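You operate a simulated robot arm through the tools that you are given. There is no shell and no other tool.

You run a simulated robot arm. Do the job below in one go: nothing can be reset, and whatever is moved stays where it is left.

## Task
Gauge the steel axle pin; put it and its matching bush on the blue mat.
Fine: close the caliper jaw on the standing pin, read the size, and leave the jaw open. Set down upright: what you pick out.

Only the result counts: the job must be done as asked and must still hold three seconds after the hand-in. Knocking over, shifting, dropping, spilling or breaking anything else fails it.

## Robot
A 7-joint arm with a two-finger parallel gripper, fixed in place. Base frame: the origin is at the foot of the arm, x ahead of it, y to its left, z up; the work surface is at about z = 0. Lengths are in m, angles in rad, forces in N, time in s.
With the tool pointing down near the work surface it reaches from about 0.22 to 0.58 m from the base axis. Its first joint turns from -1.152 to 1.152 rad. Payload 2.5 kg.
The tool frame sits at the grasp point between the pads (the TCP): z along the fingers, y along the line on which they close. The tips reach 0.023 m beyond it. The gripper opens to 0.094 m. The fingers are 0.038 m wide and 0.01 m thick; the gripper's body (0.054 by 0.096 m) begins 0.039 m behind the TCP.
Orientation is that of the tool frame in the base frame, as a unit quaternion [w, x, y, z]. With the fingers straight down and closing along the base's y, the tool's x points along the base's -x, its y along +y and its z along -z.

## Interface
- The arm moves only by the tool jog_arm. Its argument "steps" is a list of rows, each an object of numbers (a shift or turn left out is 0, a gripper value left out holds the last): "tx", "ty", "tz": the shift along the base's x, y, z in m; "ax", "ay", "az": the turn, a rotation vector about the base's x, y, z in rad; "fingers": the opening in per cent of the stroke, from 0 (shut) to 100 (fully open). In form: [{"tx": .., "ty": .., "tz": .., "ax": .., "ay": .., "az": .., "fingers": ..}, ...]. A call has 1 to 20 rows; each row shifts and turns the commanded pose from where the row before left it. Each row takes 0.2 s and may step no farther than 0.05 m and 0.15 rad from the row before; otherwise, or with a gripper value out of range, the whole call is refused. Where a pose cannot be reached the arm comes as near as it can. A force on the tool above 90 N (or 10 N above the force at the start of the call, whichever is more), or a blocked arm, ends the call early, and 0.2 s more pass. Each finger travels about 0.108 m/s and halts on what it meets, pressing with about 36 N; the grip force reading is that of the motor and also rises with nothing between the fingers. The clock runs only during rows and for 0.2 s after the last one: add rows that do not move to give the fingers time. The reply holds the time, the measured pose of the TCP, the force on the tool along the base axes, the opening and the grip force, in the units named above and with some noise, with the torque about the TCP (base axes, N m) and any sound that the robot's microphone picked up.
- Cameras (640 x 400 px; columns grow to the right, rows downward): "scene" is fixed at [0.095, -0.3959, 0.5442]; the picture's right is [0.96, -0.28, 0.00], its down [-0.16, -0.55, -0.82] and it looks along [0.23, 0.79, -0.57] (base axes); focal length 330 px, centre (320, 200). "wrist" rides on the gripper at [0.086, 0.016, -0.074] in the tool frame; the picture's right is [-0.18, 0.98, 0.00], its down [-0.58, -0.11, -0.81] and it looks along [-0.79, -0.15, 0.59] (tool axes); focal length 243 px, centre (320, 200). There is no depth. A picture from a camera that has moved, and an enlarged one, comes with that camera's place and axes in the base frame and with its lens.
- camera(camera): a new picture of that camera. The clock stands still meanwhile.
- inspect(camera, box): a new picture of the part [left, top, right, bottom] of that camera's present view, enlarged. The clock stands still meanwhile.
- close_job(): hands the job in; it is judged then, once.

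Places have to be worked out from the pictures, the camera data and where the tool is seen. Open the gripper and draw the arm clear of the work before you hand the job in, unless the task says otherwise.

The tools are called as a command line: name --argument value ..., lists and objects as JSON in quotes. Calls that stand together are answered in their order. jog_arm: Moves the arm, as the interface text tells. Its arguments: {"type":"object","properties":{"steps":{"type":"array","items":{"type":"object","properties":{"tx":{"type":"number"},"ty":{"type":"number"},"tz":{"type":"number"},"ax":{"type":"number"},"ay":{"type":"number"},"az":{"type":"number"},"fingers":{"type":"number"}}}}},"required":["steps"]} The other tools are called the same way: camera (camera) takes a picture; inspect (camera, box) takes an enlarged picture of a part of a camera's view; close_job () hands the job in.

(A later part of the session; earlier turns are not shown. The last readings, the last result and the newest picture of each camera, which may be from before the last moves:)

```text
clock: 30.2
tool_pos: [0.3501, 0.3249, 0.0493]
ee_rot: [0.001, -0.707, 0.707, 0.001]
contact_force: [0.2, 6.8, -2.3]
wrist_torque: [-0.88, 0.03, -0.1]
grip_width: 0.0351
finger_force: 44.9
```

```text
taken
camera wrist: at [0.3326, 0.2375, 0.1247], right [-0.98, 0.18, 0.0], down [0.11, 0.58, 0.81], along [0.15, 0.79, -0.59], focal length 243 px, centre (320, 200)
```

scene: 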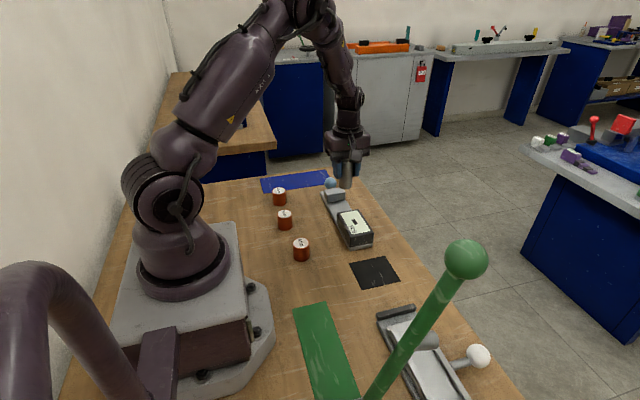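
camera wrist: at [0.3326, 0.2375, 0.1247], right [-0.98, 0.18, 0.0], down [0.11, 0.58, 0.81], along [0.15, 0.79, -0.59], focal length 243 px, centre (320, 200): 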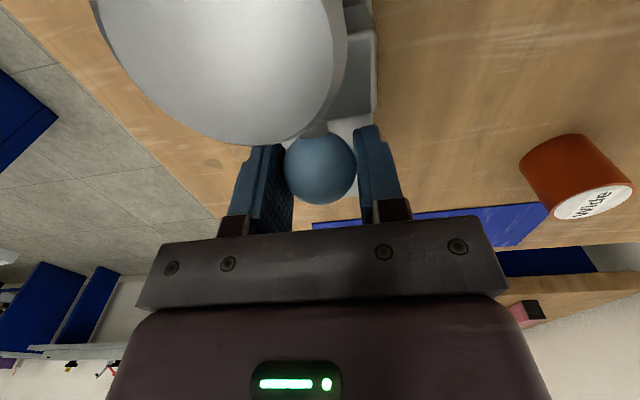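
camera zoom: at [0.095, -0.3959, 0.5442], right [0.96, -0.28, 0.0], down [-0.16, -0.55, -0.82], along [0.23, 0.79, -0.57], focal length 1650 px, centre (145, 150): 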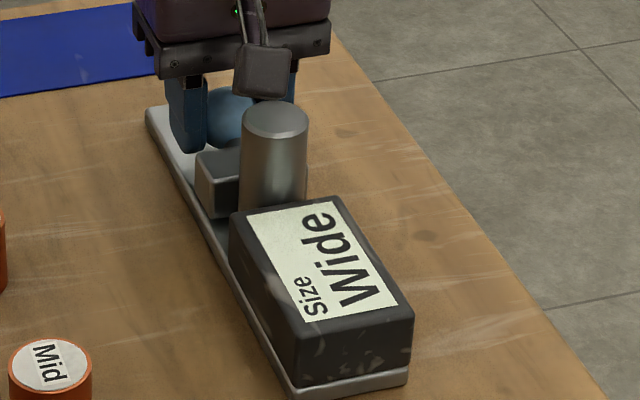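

The y force rose to about 7 N and the reading is still "Wide". I push a little more to be sure the pin is seated between jaw and housing.

jog_arm --steps '[{"ty": -0.001}, {"ty": -0.001}, {}]'

inspect --camera "scene" --box '[320, 170, 390, 250]'

```text
clock: 31.0
tool_pos: [0.3501, 0.3246, 0.0488]
ee_rot: [0.003, -0.706, 0.708, 0.001]
contact_force: [1.0, 25.5, -2.4]
wrist_torque: [-0.38, 0.03, -0.01]
grip_width: 0.035
finger_force: 45.0
```

```text
5.00 times, centred on (355, 210) of scene
camera zoom: at [0.095, -0.3959, 0.5441], right [0.96, -0.28, 0.0], down [-0.16, -0.55, -0.82], along [0.23, 0.79, -0.57], focal length 1650 px, centre (145, 150)
```

zoom: 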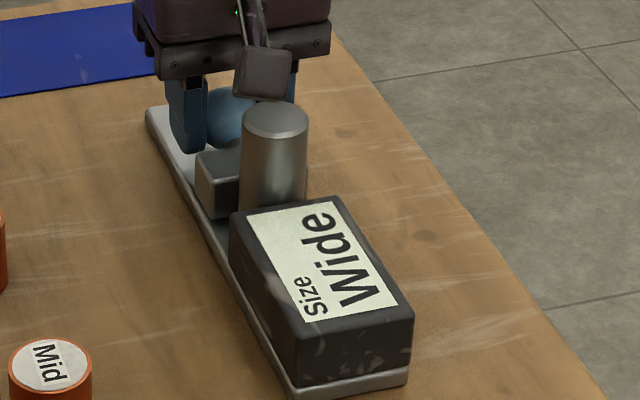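

The force is 25 N with no more travel, so the jaw is seated on the pin. The reading is a stable "Wide". I now pull the jaw back open in +y.

jog_arm --steps '[{"ty": 0.002}, {"ty": 0.003}, {"ty": 0.004}, {"ty": 0.004}, {"ty": 0.005}, {"ty": 0.005}, {"ty": 0.005}, {"ty": 0.005}, {"ty": 0.005}, {"ty": 0.005}, {"ty": 0.005}, {"ty": 0.005}, {"ty": 0.003}, {}]'

inspect --camera "scene" --box '[300, 140, 400, 250]'

```text
clock: 34.0
tool_pos: [0.3504, 0.3792, 0.0481]
ee_rot: [0.0, -0.707, 0.708, 0.001]
contact_force: [-9.0, 0.0, 16.3]
wrist_torque: [-0.03, 0.04, -0.09]
grip_width: 0.0351
finger_force: 44.8
```

```text
3.64 times, centred on (350, 195) of scene
camera zoom: at [0.095, -0.396, 0.5441], right [0.96, -0.28, 0.0], down [-0.16, -0.55, -0.82], along [0.23, 0.79, -0.57], focal length 1200 px, centre (211, 218)
```

zoom: 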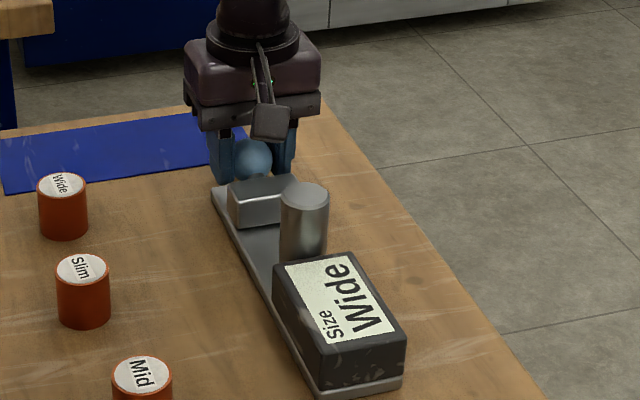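

The jaw is open again at its starting place, the pin still stands, and the display keeps "Wide". I relieve the load, open the fingers and rise straight up.

jog_arm --steps '[{"tz": 0.0006, "tx": -0.0004}, {}, {"fingers": 42}, {"fingers": 60}, {"fingers": 100}, {"fingers": 100}, {"fingers": 100}, {"tz": 0.01}, {"tz": 0.025}, {"tz": 0.03}, {"tz": 0.035}, {"tz": 0.035}, {"tz": 0.02}, {}]'

camera --camera "scene"

camera --camera "wrist"

```text
clock: 37.0
tool_pos: [0.3496, 0.3779, 0.2048]
ee_rot: [-0.001, -0.706, 0.708, 0.0]
contact_force: [-1.6, 0.7, 0.4]
wrist_torque: [-0.07, 0.02, -0.01]
grip_width: 0.094
finger_force: 0.0
```

```text
taken
```

scene: 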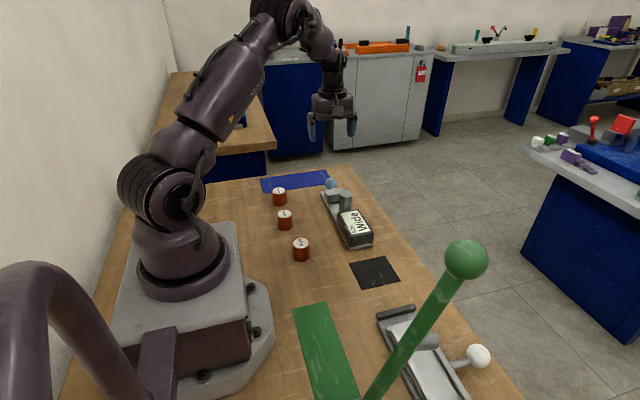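

```text
taken
camera wrist: at [0.3317, 0.2894, 0.2811], right [-0.98, 0.19, 0.0], down [0.11, 0.58, 0.81], along [0.15, 0.79, -0.59], focal length 243 px, centre (320, 200)
```

wrist: 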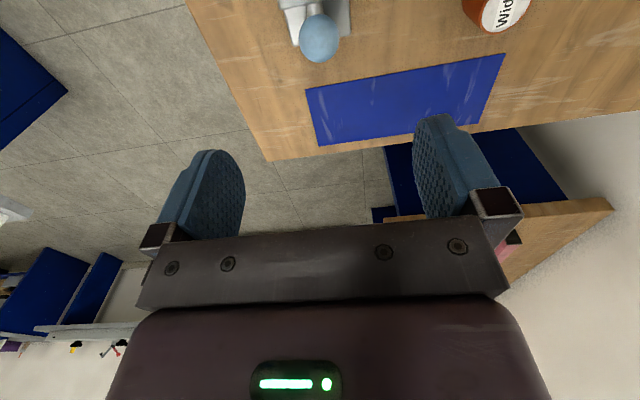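

The pin stands, the jaw is open, and the mat spans x≈0.16–0.377, y≈0.44–0.53. The match is the "Wide" bush near (0.20, 0.383), so I move the open gripper above it for a precise look.

jog_arm --steps '[{"tx": -0.025, "tz": 0.005}, {"tx": -0.03}, {"tx": -0.03}, {"tx": -0.03}, {"tx": -0.03}, {}, {}]'

camera --camera "wrist"

inspect --camera "scene" --box '[240, 160, 360, 250]'

```text
clock: 38.6
tool_pos: [0.2034, 0.3765, 0.2094]
ee_rot: [0.0, -0.706, 0.708, 0.0]
contact_force: [0.4, -0.7, 0.0]
wrist_torque: [-0.02, -0.01, 0.01]
grip_width: 0.094
finger_force: 0.0
```

```text
taken
camera wrist: at [0.1859, 0.2893, 0.286], right [-0.98, 0.19, 0.0], down [0.11, 0.58, 0.81], along [0.15, 0.79, -0.59], focal length 243 px, centre (320, 200)
```

wrist: 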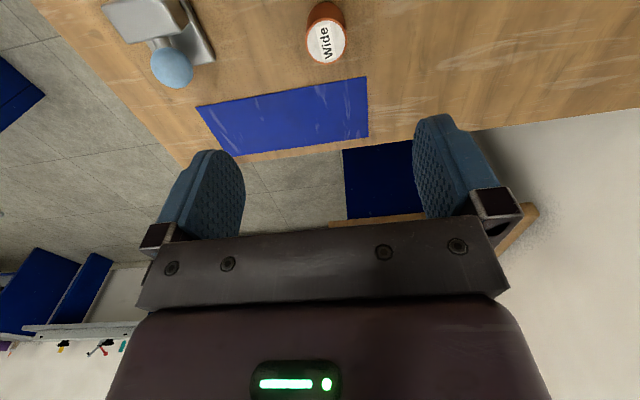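

```text
4.44 times, centred on (300, 205) of scene
camera zoom: at [0.095, -0.3959, 0.5442], right [0.96, -0.28, 0.0], down [-0.16, -0.55, -0.82], along [0.23, 0.79, -0.57], focal length 1466 px, centre (409, 178)
```

zoom: 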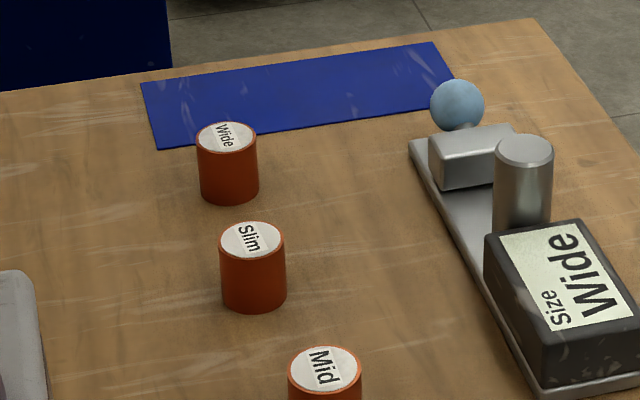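

The "Wide" bush lies close beneath the tool. I enlarge it to measure its centre.

inspect --camera "wrist" --box '[270, 0, 390, 75]'

inspect --camera "scene" --box '[265, 175, 305, 215]'

```text
5.33 times, centred on (330, 38) of wrist
camera zoom: at [0.1859, 0.2893, 0.286], right [-0.98, 0.19, 0.0], down [0.11, 0.58, 0.81], along [0.15, 0.79, -0.59], focal length 1294 px, centre (267, 1067)
```

zoom: 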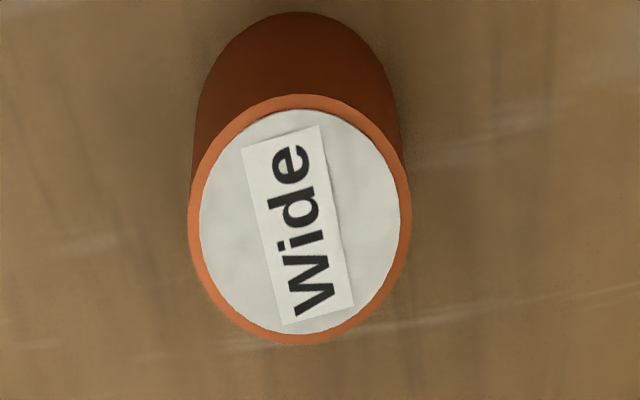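

```text
10.00 times, centred on (285, 195) of scene
camera zoom: at [0.095, -0.3959, 0.5442], right [0.96, -0.28, 0.0], down [-0.16, -0.55, -0.82], along [0.23, 0.79, -0.57], focal length 3299 px, centre (670, 250)
```

zoom: 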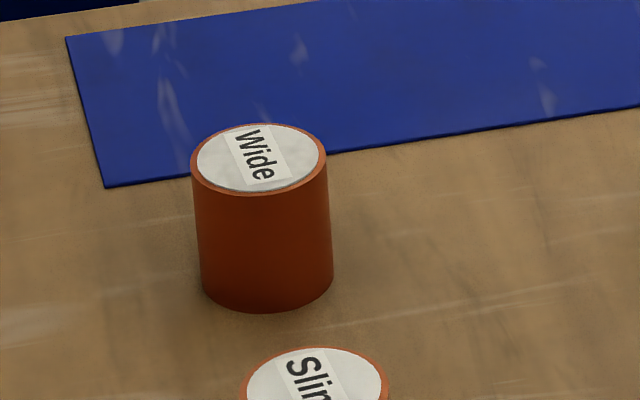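

The bush is about 37.5 mm wide and 40 mm tall, offset from the TCP by −6 mm in x and +4 mm in y. I correct and go down partway to verify.

jog_arm --steps '[{"tx": -0.0062, "ty": 0.004, "tz": -0.02}, {"tz": -0.035}, {"tz": -0.035}, {"tz": -0.03}, {}, {}]'

camera --camera "wrist"

inspect --camera "scene" --box '[240, 130, 340, 230]'

```text
clock: 40.0
tool_pos: [0.199, 0.3835, 0.088]
ee_rot: [0.0, -0.706, 0.709, 0.0]
contact_force: [0.0, -0.3, 0.2]
wrist_torque: [0.02, 0.0, -0.01]
grip_width: 0.0939
finger_force: 0.0
```

```text
taken
camera wrist: at [0.1814, 0.2957, 0.165], right [-0.98, 0.19, 0.0], down [0.11, 0.58, 0.81], along [0.15, 0.79, -0.59], focal length 243 px, centre (320, 200)
```

wrist: 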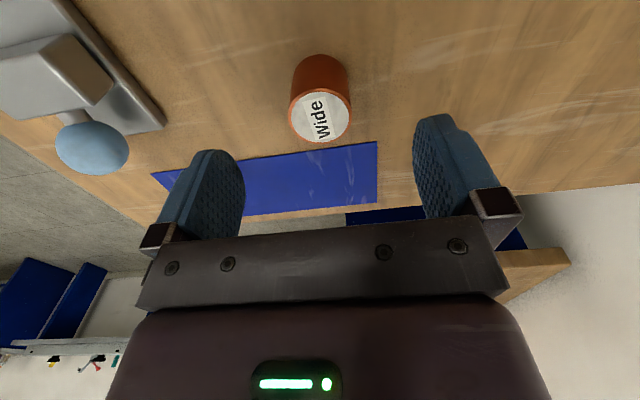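

```text
4.00 times, centred on (290, 180) of scene
camera zoom: at [0.095, -0.3959, 0.5442], right [0.96, -0.28, 0.0], down [-0.16, -0.55, -0.82], along [0.23, 0.79, -0.57], focal length 1320 px, centre (440, 280)
```

zoom: 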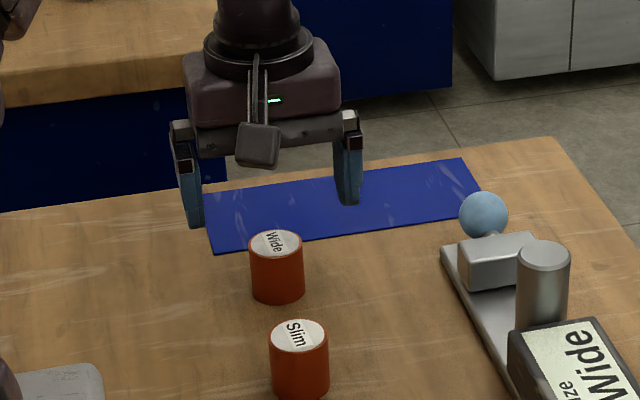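

Nearly centred; I shift 2 mm in −x and 1 mm in −y and descend to grip height.

jog_arm --steps '[{"tx": -0.002, "ty": -0.001}, {"tz": -0.02}, {"tz": -0.02}, {"tz": -0.012}, {"tz": -0.006}, {}, {}]'

camera --camera "wrist"

inspect --camera "scene" --box '[240, 130, 340, 230]'

```text
clock: 41.6
tool_pos: [0.1969, 0.3825, 0.0319]
ee_rot: [0.001, -0.706, 0.708, 0.0]
contact_force: [-0.7, -0.3, 0.3]
wrist_torque: [0.03, -0.02, 0.0]
grip_width: 0.0939
finger_force: 0.0
```

```text
taken
camera wrist: at [0.1797, 0.2946, 0.1076], right [-0.98, 0.19, 0.0], down [0.11, 0.58, 0.81], along [0.15, 0.79, -0.59], focal length 243 px, centre (320, 200)
```

wrist: 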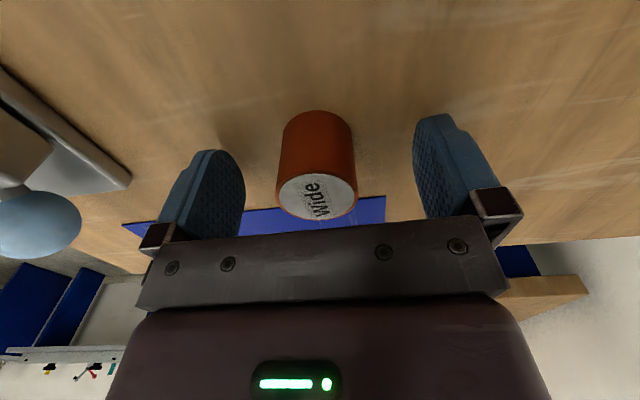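

```text
4.00 times, centred on (290, 180) of scene
camera zoom: at [0.095, -0.3959, 0.5442], right [0.96, -0.28, 0.0], down [-0.16, -0.55, -0.82], along [0.23, 0.79, -0.57], focal length 1320 px, centre (440, 280)
```

zoom: 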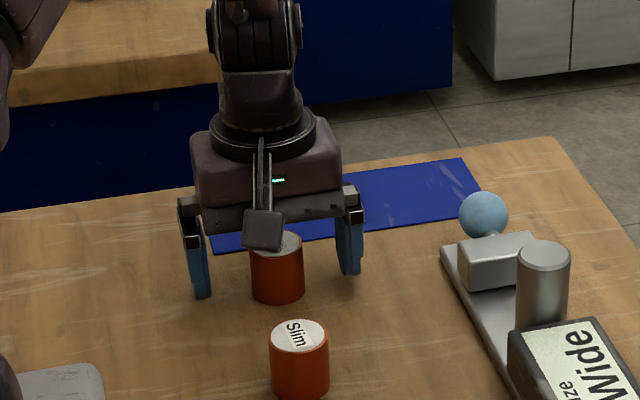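

The bush is centred between the fingers. I close on it and wait.

jog_arm --steps '[{"fingers": 0}, {"fingers": 0}, {"fingers": 0}, {"fingers": 0}]'

```text
clock: 42.6
tool_pos: [0.1982, 0.3818, 0.031]
ee_rot: [0.0, -0.706, 0.708, 0.0]
contact_force: [0.7, -0.8, 0.9]
wrist_torque: [-0.02, -0.01, 0.01]
grip_width: 0.0367
finger_force: 35.8
```

The bush is gripped at 36.7 mm. I lift it and carry it over the blue mat toward about (0.235, 0.478).

jog_arm --steps '[{"tz": 0.01}, {"tz": 0.02}, {"tz": 0.03}, {"ty": 0.02, "tx": 0.007}, {"ty": 0.025, "tx": 0.01}, {"ty": 0.025, "tx": 0.01}, {"ty": 0.026, "tx": 0.01}, {}, {}]'

camera --camera "wrist"

inspect --camera "scene" --box '[240, 120, 360, 230]'

```text
clock: 44.6
tool_pos: [0.2352, 0.4782, 0.0895]
ee_rot: [0.001, -0.707, 0.707, 0.0]
contact_force: [0.7, 0.0, -0.9]
wrist_torque: [0.02, 0.02, 0.01]
grip_width: 0.0
finger_force: 35.9
```

```text
taken
camera wrist: at [0.2177, 0.3903, 0.1661], right [-0.98, 0.19, 0.0], down [0.11, 0.58, 0.81], along [0.15, 0.79, -0.59], focal length 243 px, centre (320, 200)
```

wrist: 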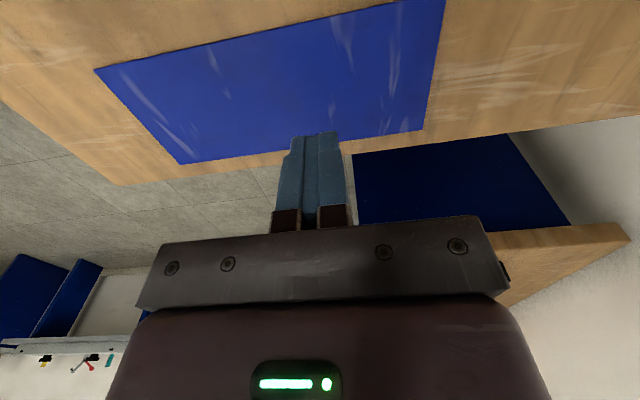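

```text
3.64 times, centred on (300, 175) of scene
camera zoom: at [0.095, -0.3959, 0.5442], right [0.96, -0.28, 0.0], down [-0.16, -0.55, -0.82], along [0.23, 0.79, -0.57], focal length 1200 px, centre (393, 291)
```

zoom: 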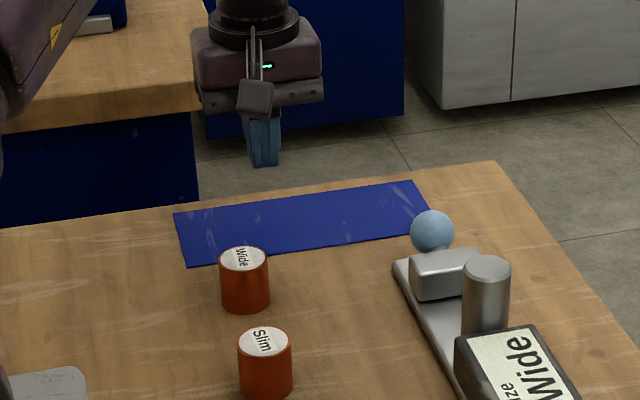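

The gripper reads 0 width: the bush slipped out during the lift. In the scene view it still seems to stand at its old spot, so I check it closely.

inspect --camera "scene" --box '[265, 175, 305, 215]'

camera --camera "scene"

```text
10.00 times, centred on (285, 195) of scene
camera zoom: at [0.095, -0.3959, 0.5442], right [0.96, -0.28, 0.0], down [-0.16, -0.55, -0.82], along [0.23, 0.79, -0.57], focal length 3299 px, centre (670, 250)
```

zoom: 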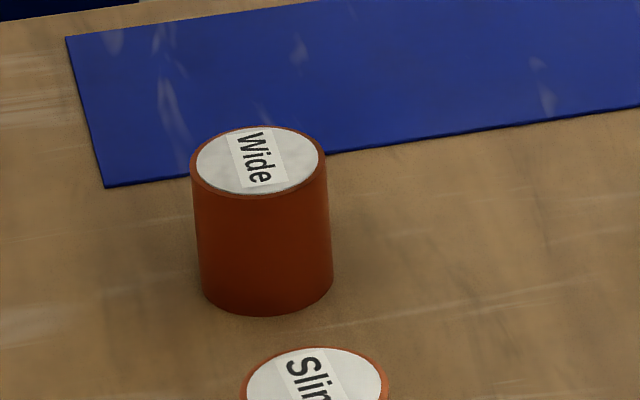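

```text
taken
```

scene: 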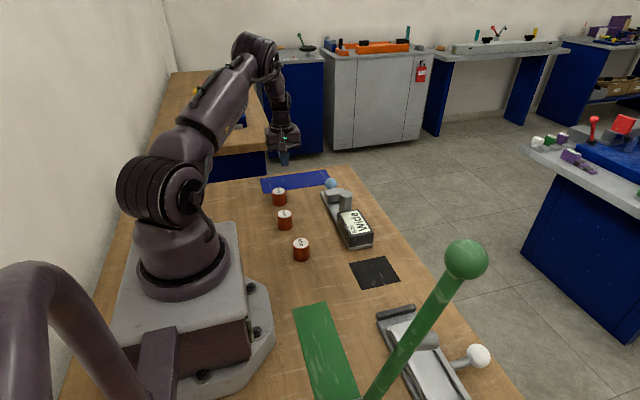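

The bush stands upright, about 1 mm nearer and slightly turned, so it slid out right at the start of the lift. It seems slippery or heavy. I go back above it with open fingers to regrip and lift more slowly.

jog_arm --steps '[{"fingers": 100}, {"fingers": 100}, {"fingers": 100}, {"ty": -0.024, "tx": -0.009}, {"ty": -0.024, "tx": -0.009}, {"ty": -0.024, "tx": -0.009}, {"ty": -0.025, "tx": -0.01}, {}, {}]'

camera --camera "wrist"

inspect --camera "wrist" --box '[240, 40, 400, 160]'

```text
clock: 46.6
tool_pos: [0.1957, 0.38, 0.0894]
ee_rot: [0.0, -0.707, 0.708, 0.0]
contact_force: [-0.1, -0.4, -0.3]
wrist_torque: [0.0, -0.01, 0.0]
grip_width: 0.0941
finger_force: 0.1
```

```text
taken
camera wrist: at [0.1788, 0.2928, 0.1655], right [-0.98, 0.19, 0.0], down [0.11, 0.58, 0.81], along [0.15, 0.79, -0.59], focal length 243 px, centre (320, 200)
```

wrist: 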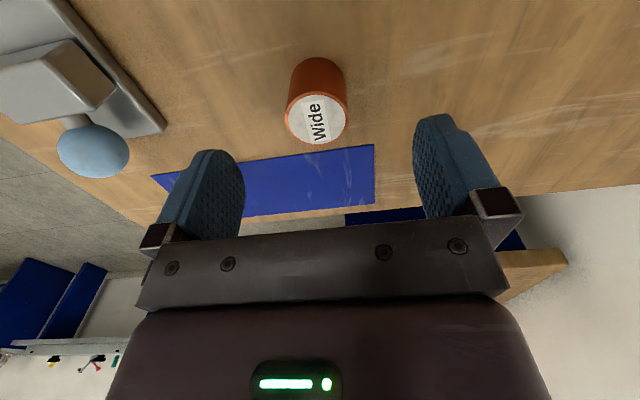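

```text
3.33 times, centred on (320, 100) of wrist
camera zoom: at [0.1788, 0.2928, 0.1655], right [-0.98, 0.19, 0.0], down [0.11, 0.58, 0.81], along [0.15, 0.79, -0.59], focal length 809 px, centre (320, 533)
```

zoom: 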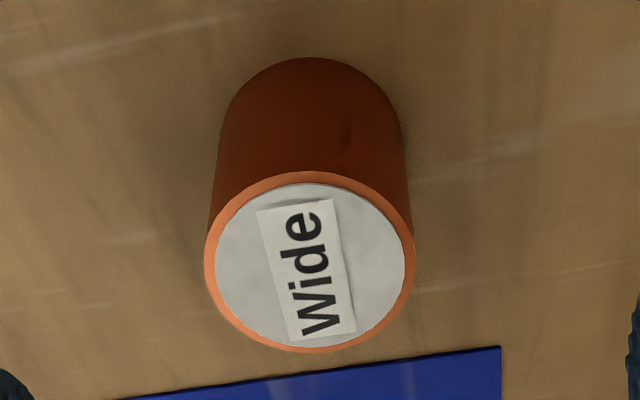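

The bush is centred under the tool. I descend slightly lower than before, regrip with a longer squeeze, and lift only 2 mm slowly to read the forces.

jog_arm --steps '[{"tz": -0.02}, {"tz": -0.02}, {"tz": -0.013}, {"tz": -0.008}, {}, {}, {"fingers": 0}, {"fingers": 0}, {"fingers": 0}, {"fingers": 0}, {"fingers": 0}]'

jog_arm --steps '[{"tz": 0.0005}, {"tz": 0.0005}, {"tz": 0.0005}, {"tz": 0.0005}, {}]'

inspect --camera "wrist" --box '[220, 80, 420, 240]'

```text
clock: 49.0
tool_pos: [0.1966, 0.381, 0.0293]
ee_rot: [0.0, -0.706, 0.708, 0.0]
contact_force: [0.8, 0.6, 2.6]
wrist_torque: [0.0, 0.04, -0.01]
grip_width: 0.0369
finger_force: 35.6
```

```text
clock: 50.2
tool_pos: [0.1975, 0.3799, 0.0311]
ee_rot: [-0.001, -0.707, 0.707, 0.0]
contact_force: [0.5, -0.2, -1.5]
wrist_torque: [0.0, -0.01, 0.0]
grip_width: 0.0366
finger_force: 35.8
```

```text
2.50 times, centred on (320, 160) of wrist
camera zoom: at [0.1796, 0.2937, 0.108], right [-0.98, 0.19, 0.0], down [0.11, 0.58, 0.81], along [0.15, 0.79, -0.59], focal length 606 px, centre (320, 300)
```

zoom: 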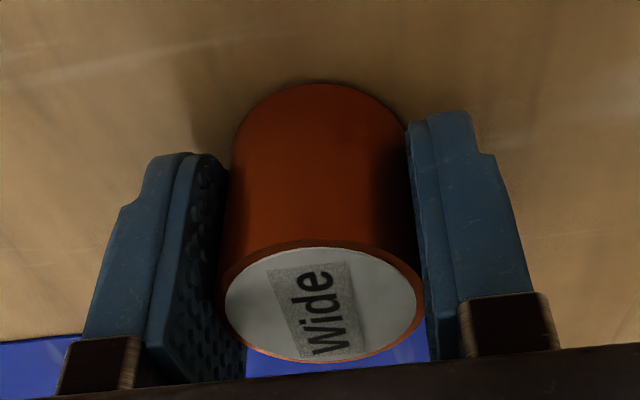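

The grip holds with Fz −1.5 N. I lift a further 8 mm slowly and check whether the bush rises with the fingers.

jog_arm --steps '[{"tz": 0.001}, {"tz": 0.001}, {"tz": 0.001}, {"tz": 0.001}, {"tz": 0.001}, {"tz": 0.001}, {"tz": 0.001}, {"tz": 0.001}, {}]'

inspect --camera "wrist" --box '[220, 80, 420, 240]'

inspect --camera "scene" --box '[260, 165, 310, 215]'

```text
clock: 52.2
tool_pos: [0.1938, 0.3803, 0.0387]
ee_rot: [0.0, -0.707, 0.708, 0.0]
contact_force: [0.6, -0.4, -1.2]
wrist_torque: [0.02, 0.0, 0.02]
grip_width: 0.0368
finger_force: 35.7
```

```text
2.50 times, centred on (320, 160) of wrist
camera zoom: at [0.178, 0.2931, 0.1159], right [-0.98, 0.19, 0.0], down [0.11, 0.58, 0.81], along [0.15, 0.79, -0.59], focal length 606 px, centre (320, 300)
```

zoom: 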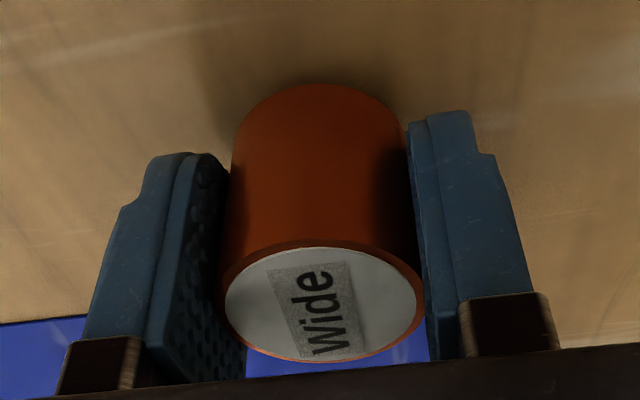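

```text
8.00 times, centred on (285, 190) of scene
camera zoom: at [0.095, -0.3959, 0.5442], right [0.96, -0.28, 0.0], down [-0.16, -0.55, -0.82], along [0.23, 0.79, -0.57], focal length 2640 px, centre (600, 280)
```

zoom: 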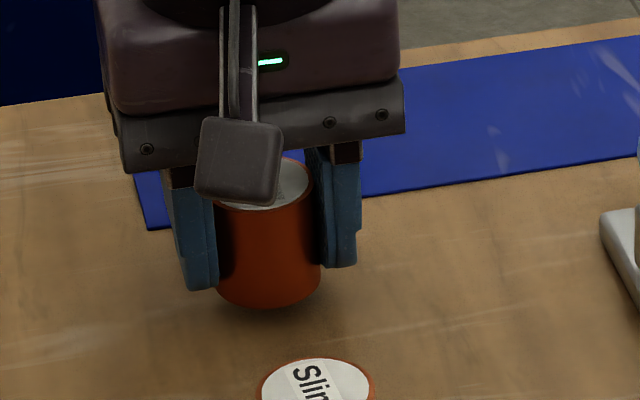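

The bush is now held and hanging clear (weight ≈1.5 N). I continue slowly, rising 14 mm more and then starting gently toward the mat.

jog_arm --steps '[{"tz": 0.002}, {"tz": 0.002}, {"tz": 0.002}, {"tz": 0.002}, {"tz": 0.002}, {"tz": 0.002}, {"tz": 0.002}, {}, {"ty": 0.002, "tx": 0.001}, {"ty": 0.003, "tx": 0.001}, {"ty": 0.004, "tx": 0.002}, {"ty": 0.004, "tx": 0.002}, {"ty": 0.004, "tx": 0.002}, {"ty": 0.003, "tx": 0.001}, {}]'

inspect --camera "scene" --box '[260, 145, 320, 215]'

```text
clock: 55.4
tool_pos: [0.2055, 0.3996, 0.0538]
ee_rot: [0.0, 0.707, -0.707, 0.0]
contact_force: [-0.2, 1.1, -1.5]
wrist_torque: [-0.01, 0.01, 0.0]
grip_width: 0.0368
finger_force: 35.5
```

```text
5.71 times, centred on (290, 180) of scene
camera zoom: at [0.095, -0.3959, 0.5442], right [0.96, -0.28, 0.0], down [-0.16, -0.55, -0.82], along [0.23, 0.79, -0.57], focal length 1885 px, centre (491, 314)
```

zoom: 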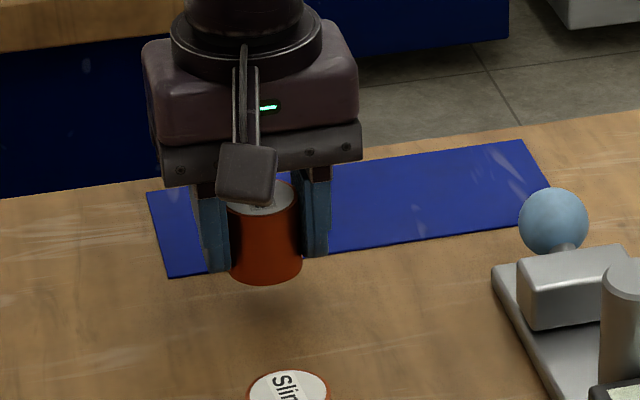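

The bush is still held and clear of the table. I continue slowly to the drop-off point on the mat.

jog_arm --steps '[{"ty": 0.003, "tx": 0.001}, {"ty": 0.005, "tx": 0.002}, {"ty": 0.005, "tx": 0.002}, {"ty": 0.005, "tx": 0.002}, {"ty": 0.005, "tx": 0.002}, {"ty": 0.005, "tx": 0.002}, {"ty": 0.005, "tx": 0.002}, {"ty": 0.005, "tx": 0.002}, {"ty": 0.005, "tx": 0.002}, {"ty": 0.005, "tx": 0.002}, {"ty": 0.005, "tx": 0.002}, {"ty": 0.005, "tx": 0.002}, {"ty": 0.005, "tx": 0.002}, {"ty": 0.005, "tx": 0.002}, {"ty": 0.005, "tx": 0.002}, {"ty": 0.003, "tx": 0.001}, {"ty": 0.001}, {}]'

inspect --camera "scene" --box '[260, 130, 340, 210]'

camera --camera "wrist"

```text
clock: 59.2
tool_pos: [0.2362, 0.4775, 0.053]
ee_rot: [-0.001, -0.706, 0.708, 0.0]
contact_force: [0.5, 0.0, -2.6]
wrist_torque: [0.02, 0.01, -0.03]
grip_width: 0.0369
finger_force: 36.4
```

```text
5.00 times, centred on (300, 170) of scene
camera zoom: at [0.095, -0.3959, 0.5442], right [0.96, -0.28, 0.0], down [-0.16, -0.55, -0.82], along [0.23, 0.79, -0.57], focal length 1650 px, centre (420, 350)
```

zoom: 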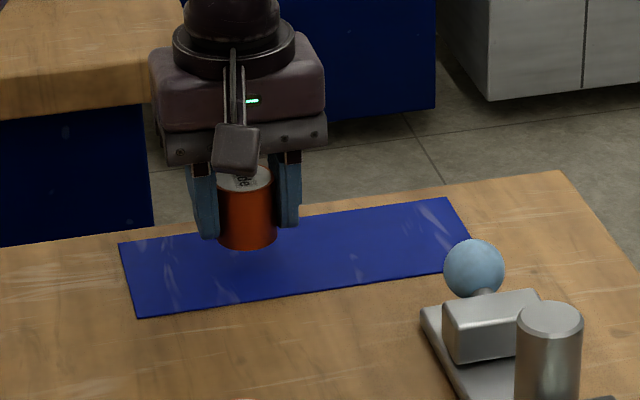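

```text
taken
camera wrist: at [0.218, 0.3901, 0.1294], right [-0.98, 0.19, 0.0], down [0.11, 0.58, 0.81], along [0.15, 0.79, -0.59], focal length 243 px, centre (320, 200)
```

wrist: 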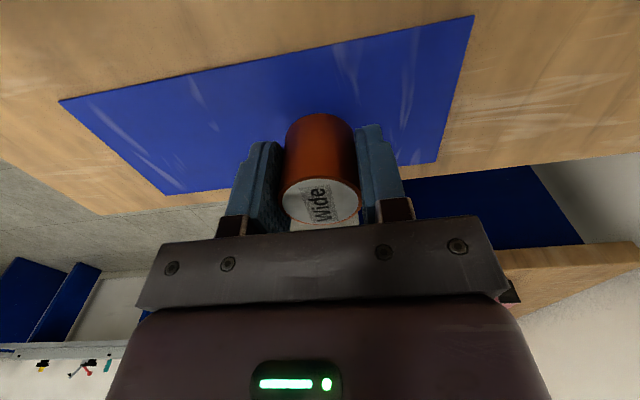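

The bush is over the mat, well inside its edges. I lower it slowly toward contact.

jog_arm --steps '[{"tz": -0.003}, {"tz": -0.003}, {"tz": -0.003}, {"tz": -0.003}, {"tz": -0.003}, {"tz": -0.002}, {"tz": -0.001}, {"tz": -0.001}, {}]'

```text
clock: 61.2
tool_pos: [0.2353, 0.4767, 0.0355]
ee_rot: [0.0, -0.706, 0.708, 0.0]
contact_force: [0.0, 0.9, -1.6]
wrist_torque: [-0.01, -0.06, -0.02]
grip_width: 0.0368
finger_force: 36.1
```

Not in contact yet at TCP z≈0.0355. I continue in 1 mm steps.

jog_arm --steps '[{"tz": -0.001}, {"tz": -0.001}, {"tz": -0.001}, {}]'

```text
clock: 62.2
tool_pos: [0.2351, 0.4765, 0.0309]
ee_rot: [0.0, -0.706, 0.708, 0.0]
contact_force: [0.9, 0.0, -2.5]
wrist_torque: [0.01, 0.04, 0.04]
grip_width: 0.0367
finger_force: 36.4
```

jog_arm --steps '[{"tz": -0.0008}, {"tz": -0.0007}, {}]'

inspect --camera "scene" --box '[260, 140, 330, 210]'

```text
clock: 63.0
tool_pos: [0.2369, 0.475, 0.03]
ee_rot: [0.0, -0.707, 0.708, 0.0]
contact_force: [-0.5, 0.1, -2.1]
wrist_torque: [-0.02, 0.0, -0.01]
grip_width: 0.0368
finger_force: 36.3
```

```text
5.71 times, centred on (295, 175) of scene
camera zoom: at [0.095, -0.3959, 0.5442], right [0.96, -0.28, 0.0], down [-0.16, -0.55, -0.82], along [0.23, 0.79, -0.57], focal length 1885 px, centre (463, 343)
```

zoom: 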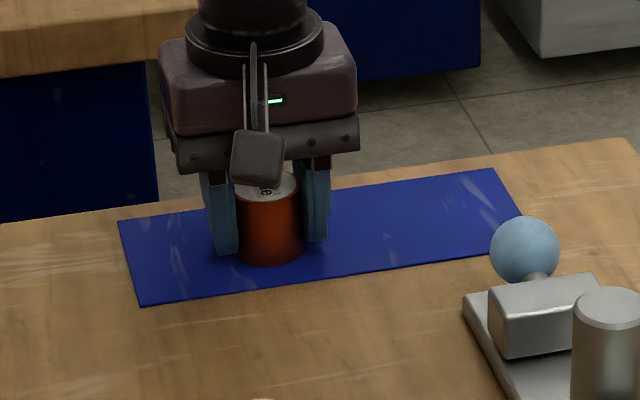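

Very close to the mat, with no contact force yet. One more millimetre in half steps.

jog_arm --steps '[{"tz": -0.0006}, {"tz": -0.0006}, {}]'

```text
clock: 63.8
tool_pos: [0.2366, 0.4769, 0.0299]
ee_rot: [0.0, -0.706, 0.708, 0.0]
contact_force: [-0.9, 0.3, -2.1]
wrist_torque: [0.0, 0.02, 0.01]
grip_width: 0.0369
finger_force: 36.0
```

jog_arm --steps '[{"tz": -0.0006}, {"tz": -0.0006}, {}]'

inspect --camera "scene" --box '[270, 155, 310, 195]'

```text
clock: 64.6
tool_pos: [0.2359, 0.4774, 0.0284]
ee_rot: [0.001, -0.707, 0.708, 0.001]
contact_force: [-4.3, -6.1, 20.6]
wrist_torque: [-0.24, 0.19, 0.0]
grip_width: 0.0367
finger_force: 36.6
```

```text
10.00 times, centred on (290, 175) of scene
camera zoom: at [0.095, -0.396, 0.5441], right [0.96, -0.28, 0.0], down [-0.16, -0.55, -0.82], along [0.23, 0.79, -0.57], focal length 3299 px, centre (620, 450)
```

zoom: 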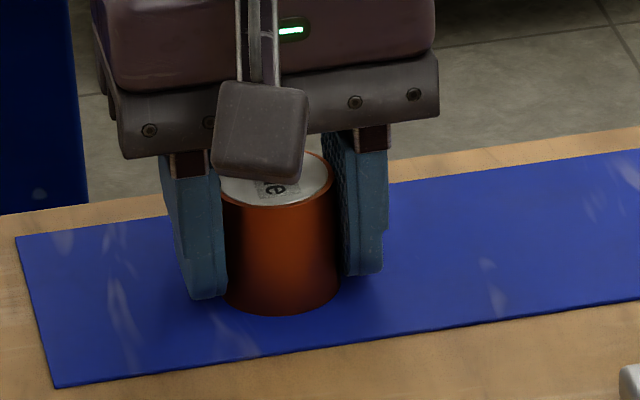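

Contact is made (Fz +20 N). I ease up slightly to unload, then open the fingers in stages, only as wide as needed.

jog_arm --steps '[{"tz": 0.0006}, {"tz": 0.0004}, {}, {"fingers": 42}, {"fingers": 46}, {"fingers": 55}, {"fingers": 65}, {}]'

inspect --camera "scene" --box '[260, 140, 330, 210]'

camera --camera "wrist"

```text
clock: 66.4
tool_pos: [0.2361, 0.4769, 0.0274]
ee_rot: [0.0, -0.706, 0.708, 0.0]
contact_force: [0.4, -0.1, 0.4]
wrist_torque: [0.01, 0.0, 0.05]
grip_width: 0.0612
finger_force: 0.1
```

```text
5.71 times, centred on (295, 175) of scene
camera zoom: at [0.095, -0.3959, 0.5442], right [0.96, -0.28, 0.0], down [-0.16, -0.55, -0.82], along [0.23, 0.79, -0.57], focal length 1885 px, centre (463, 343)
```

zoom: 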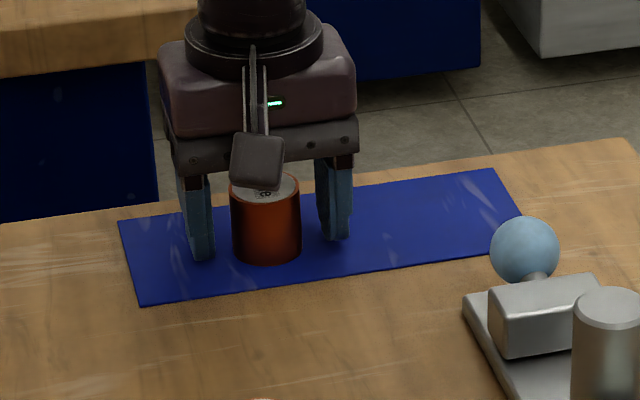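

```text
taken
camera wrist: at [0.2182, 0.3893, 0.1047], right [-0.98, 0.19, 0.0], down [0.11, 0.58, 0.81], along [0.15, 0.79, -0.59], focal length 243 px, centre (320, 200)
```

wrist: 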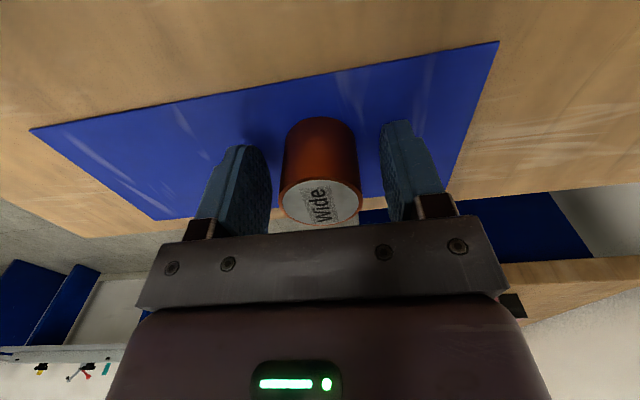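

The Wide bush stands upright on the mat. I rise straight up, then travel back to above the pin with the fingers open.

jog_arm --steps '[{"tz": 0.01}, {"tz": 0.02}, {"tz": 0.03}, {"tz": 0.035}, {"tz": 0.035}, {"tz": 0.035, "fingers": 100}, {"tx": 0.023, "ty": -0.044}, {"tx": 0.023, "ty": -0.044}, {"tx": 0.023, "ty": -0.044}, {"tx": 0.023, "ty": -0.044}, {"tx": 0.022, "ty": -0.044}, {}, {}]'

camera --camera "wrist"

camera --camera "scene"

```text
clock: 69.2
tool_pos: [0.3468, 0.2581, 0.1922]
ee_rot: [0.0, -0.707, 0.707, 0.0]
contact_force: [0.3, 0.1, 0.1]
wrist_torque: [0.02, -0.01, 0.02]
grip_width: 0.094
finger_force: 0.0
```

```text
taken
camera wrist: at [0.3289, 0.1701, 0.2686], right [-0.98, 0.18, 0.0], down [0.11, 0.58, 0.81], along [0.15, 0.79, -0.59], focal length 243 px, centre (320, 200)
```

wrist: 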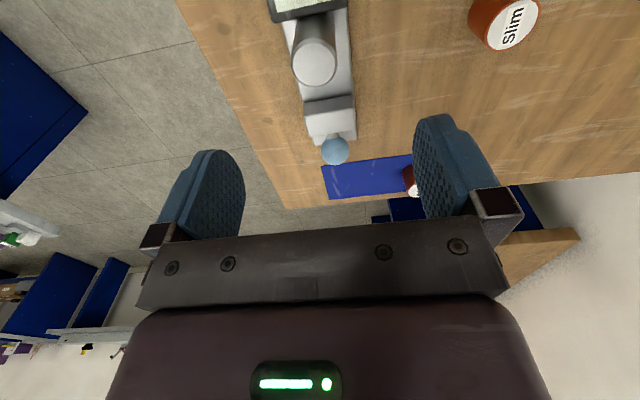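

```text
taken
```

scene: 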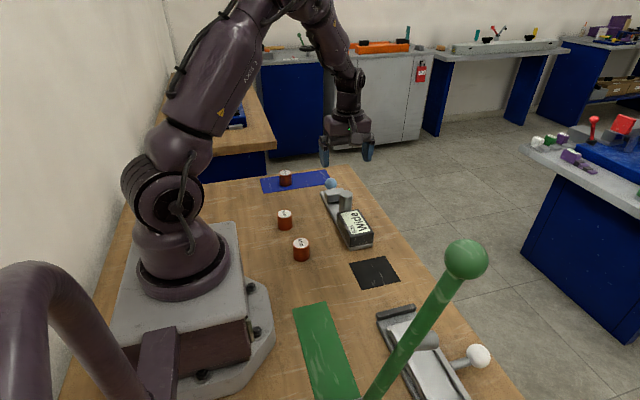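

The bush is on the mat and the pin stands on the caliper. I enlarge the wrist view to measure the pin's and the display edge's place relative to the tool.

inspect --camera "wrist" --box '[240, 0, 400, 100]'

inspect --camera "scene" --box '[320, 175, 380, 245]'

```text
4.00 times, centred on (320, 50) of wrist
camera zoom: at [0.3289, 0.1701, 0.2686], right [-0.98, 0.18, 0.0], down [0.11, 0.58, 0.81], along [0.15, 0.79, -0.59], focal length 970 px, centre (320, 800)
```

zoom: 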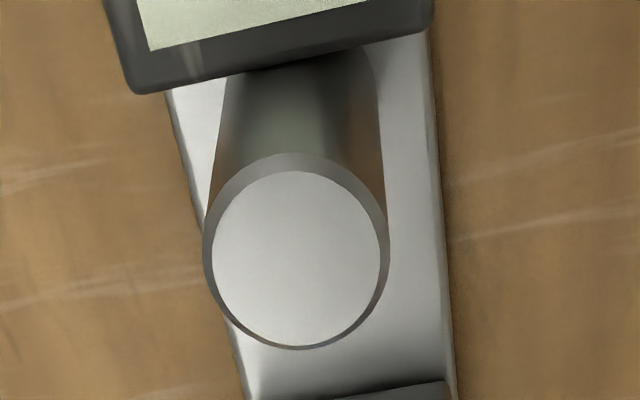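

```text
5.71 times, centred on (350, 210) of scene
camera zoom: at [0.095, -0.3959, 0.5442], right [0.96, -0.28, 0.0], down [-0.16, -0.55, -0.82], along [0.23, 0.79, -0.57], focal length 1885 px, centre (149, 143)
```

zoom: 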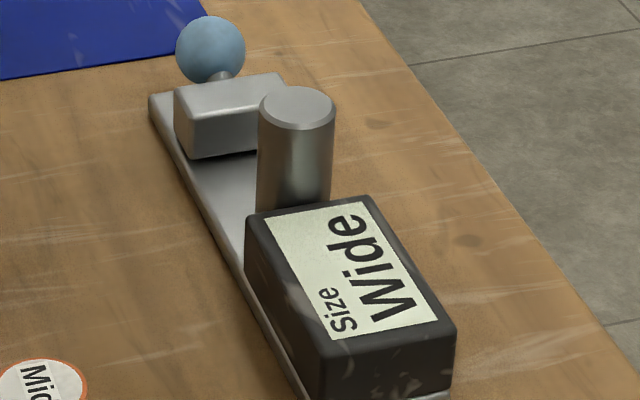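

The pin touches the display housing with its centre ~17 mm from the edge, about 1.6 mm in +x and 6 mm in −y of the TCP. I will grip high (TCP z≈0.072, tips above the display top), biased 4 mm in +y so the fingers clear the housing.

jog_arm --steps '[{"tx": 0.0016, "ty": -0.0024}, {"tz": -0.03}, {"tz": -0.03}, {"tz": -0.03}, {"tz": -0.02}, {"tz": -0.01}, {}, {}]'

camera --camera "wrist"

inspect --camera "scene" --box '[310, 150, 390, 240]'

```text
clock: 71.0
tool_pos: [0.348, 0.2554, 0.072]
ee_rot: [0.0, -0.706, 0.708, -0.001]
contact_force: [-0.3, -1.1, -0.1]
wrist_torque: [0.02, -0.04, 0.0]
grip_width: 0.0938
finger_force: 0.1
```

```text
taken
camera wrist: at [0.3306, 0.1674, 0.1491], right [-0.98, 0.19, 0.0], down [0.11, 0.58, 0.81], along [0.15, 0.79, -0.59], focal length 243 px, centre (320, 200)
```

wrist: 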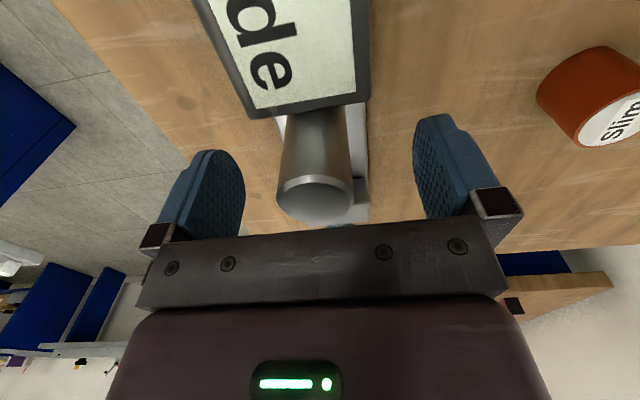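

```text
4.44 times, centred on (350, 195) of scene
camera zoom: at [0.095, -0.3959, 0.5442], right [0.96, -0.28, 0.0], down [-0.16, -0.55, -0.82], along [0.23, 0.79, -0.57], focal length 1466 px, centre (187, 222)
```

zoom: 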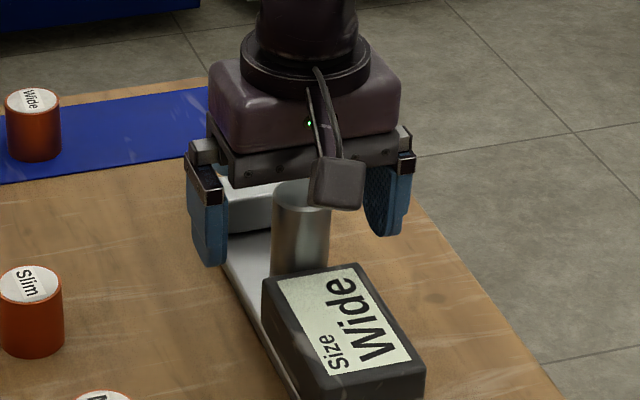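

The pin is centred in x between the fingers, and the fingertips are above the housing. I close on it.

jog_arm --steps '[{"fingers": 0}, {"fingers": 0}, {"fingers": 0}, {"fingers": 0}, {"fingers": 0}]'

jog_arm --steps '[{"tz": 0.001}, {"tz": 0.001}, {"tz": 0.001}, {"tz": 0.001}, {"tz": 0.002}, {"tz": 0.002}, {"tz": 0.002}, {}]'

inspect --camera "scene" --box '[310, 150, 390, 240]'

```text
clock: 72.2
tool_pos: [0.3478, 0.2551, 0.0726]
ee_rot: [0.0, -0.706, 0.708, 0.0]
contact_force: [1.3, 0.1, 2.6]
wrist_torque: [0.0, -0.02, -0.02]
grip_width: 0.0338
finger_force: 36.5
```

```text
clock: 74.0
tool_pos: [0.3509, 0.2557, 0.083]
ee_rot: [0.0, -0.706, 0.708, -0.001]
contact_force: [-0.5, -0.1, -4.0]
wrist_torque: [0.03, 0.02, 0.0]
grip_width: 0.0332
finger_force: 35.8
```

```text
4.44 times, centred on (350, 195) of scene
camera zoom: at [0.095, -0.3959, 0.5442], right [0.96, -0.28, 0.0], down [-0.16, -0.55, -0.82], along [0.23, 0.79, -0.57], focal length 1466 px, centre (187, 222)
```

zoom: 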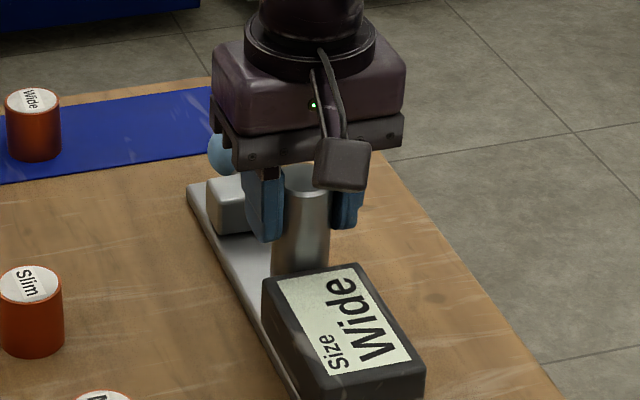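

The pin is held (−4 N) and rising with the fingers. I lift it gently so its foot clears the jaw and ball.

jog_arm --steps '[{"tz": 0.003}, {"tz": 0.004}, {"tz": 0.005}, {"tz": 0.005}, {"tz": 0.005}, {"tz": 0.005}, {"tz": 0.005}, {"tz": 0.005}, {"tz": 0.005}, {"tz": 0.005}, {"tz": 0.005}, {"tz": 0.004}, {"tz": 0.003}, {}]'

inspect --camera "scene" --box '[300, 120, 390, 240]'

```text
clock: 77.0
tool_pos: [0.352, 0.253, 0.1435]
ee_rot: [0.0, -0.707, 0.707, -0.001]
contact_force: [-0.3, -1.0, -4.1]
wrist_torque: [0.01, 0.02, 0.0]
grip_width: 0.0333
finger_force: 35.9
```

```text
3.33 times, centred on (345, 180) of scene
camera zoom: at [0.095, -0.3959, 0.5442], right [0.96, -0.28, 0.0], down [-0.16, -0.55, -0.82], along [0.23, 0.79, -0.57], focal length 1100 px, centre (237, 267)
```

zoom: 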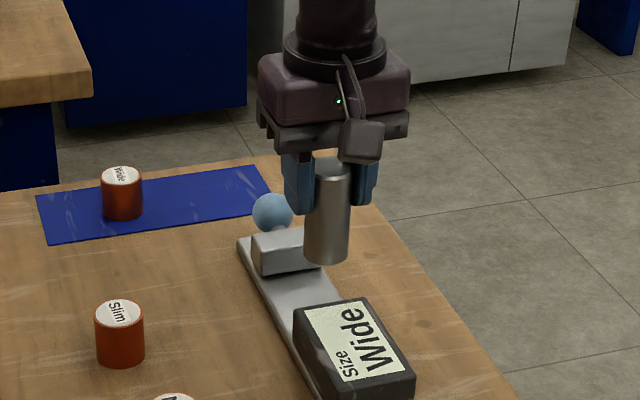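

The pin hangs straight and clear. I carry it slowly over to the mat, aiming for about (0.308, 0.475), beside the bush.

jog_arm --steps '[{"ty": 0.005, "tx": -0.001}, {"ty": 0.01, "tx": -0.002}, {"ty": 0.013, "tx": -0.0025}, {"ty": 0.013, "tx": -0.0025}, {"ty": 0.013, "tx": -0.0025}, {"ty": 0.013, "tx": -0.0025}, {"ty": 0.013, "tx": -0.0025}, {"ty": 0.013, "tx": -0.0025}, {"ty": 0.013, "tx": -0.0025}, {"ty": 0.013, "tx": -0.0025}, {"ty": 0.013, "tx": -0.0025}, {"ty": 0.013, "tx": -0.0025}, {"ty": 0.013, "tx": -0.0025}, {"ty": 0.013, "tx": -0.0025}, {"ty": 0.013, "tx": -0.0025}, {"ty": 0.013, "tx": -0.0025}, {"ty": 0.013, "tx": -0.0025}, {"ty": 0.008, "tx": -0.0015}, {"ty": 0.004}, {}]'

camera --camera "wrist"

inspect --camera "scene" --box '[250, 110, 360, 220]'

```text
clock: 81.2
tool_pos: [0.309, 0.4755, 0.1422]
ee_rot: [0.0, -0.706, 0.708, 0.001]
contact_force: [-0.8, 0.4, -4.2]
wrist_torque: [-0.02, 0.0, -0.01]
grip_width: 0.0333
finger_force: 36.0
```

```text
taken
camera wrist: at [0.2921, 0.389, 0.2192], right [-0.98, 0.19, 0.0], down [0.11, 0.58, 0.81], along [0.15, 0.79, -0.59], focal length 243 px, centre (320, 200)
```

wrist: 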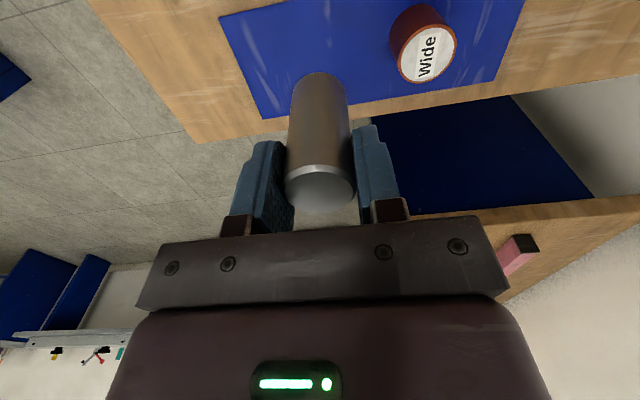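

```text
3.64 times, centred on (305, 165) of scene
camera zoom: at [0.095, -0.3959, 0.5442], right [0.96, -0.28, 0.0], down [-0.16, -0.55, -0.82], along [0.23, 0.79, -0.57], focal length 1200 px, centre (374, 327)
```

zoom: 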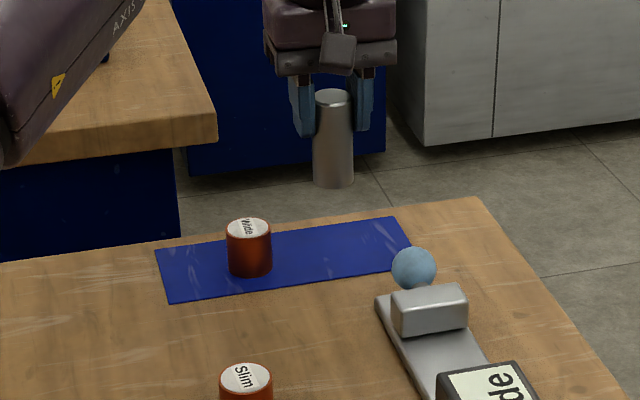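

The pin is above the mat at (0.309, 0.475), about 72 mm from the bush. I lower it, expecting contact near TCP z≈0.058.

jog_arm --steps '[{"tz": -0.004}, {"tz": -0.006}, {"tz": -0.008}, {"tz": -0.008}, {"tz": -0.008}, {"tz": -0.008}, {"tz": -0.008}, {"tz": -0.007}, {"tz": -0.006}, {"tz": -0.005}, {"tz": -0.004}, {"tz": -0.003}, {}]'

inspect --camera "scene" --box '[260, 130, 350, 210]'

```text
clock: 84.0
tool_pos: [0.3096, 0.4772, 0.0685]
ee_rot: [0.0, -0.707, 0.708, 0.0]
contact_force: [-0.5, 0.0, -3.2]
wrist_torque: [0.02, 0.02, 0.0]
grip_width: 0.0333
finger_force: 36.1
```

```text
5.00 times, centred on (305, 170) of scene
camera zoom: at [0.095, -0.3959, 0.5442], right [0.96, -0.28, 0.0], down [-0.16, -0.55, -0.82], along [0.23, 0.79, -0.57], focal length 1650 px, centre (395, 350)
```

zoom: 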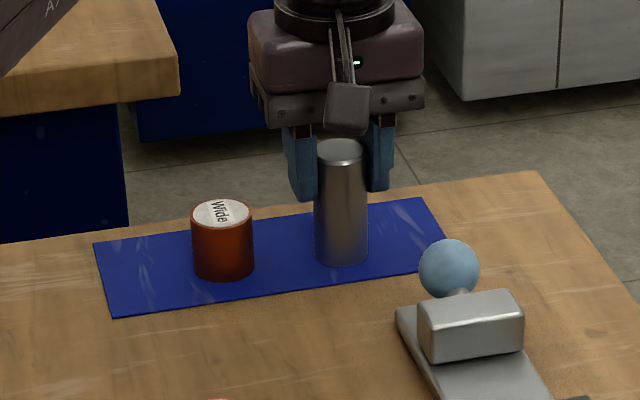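

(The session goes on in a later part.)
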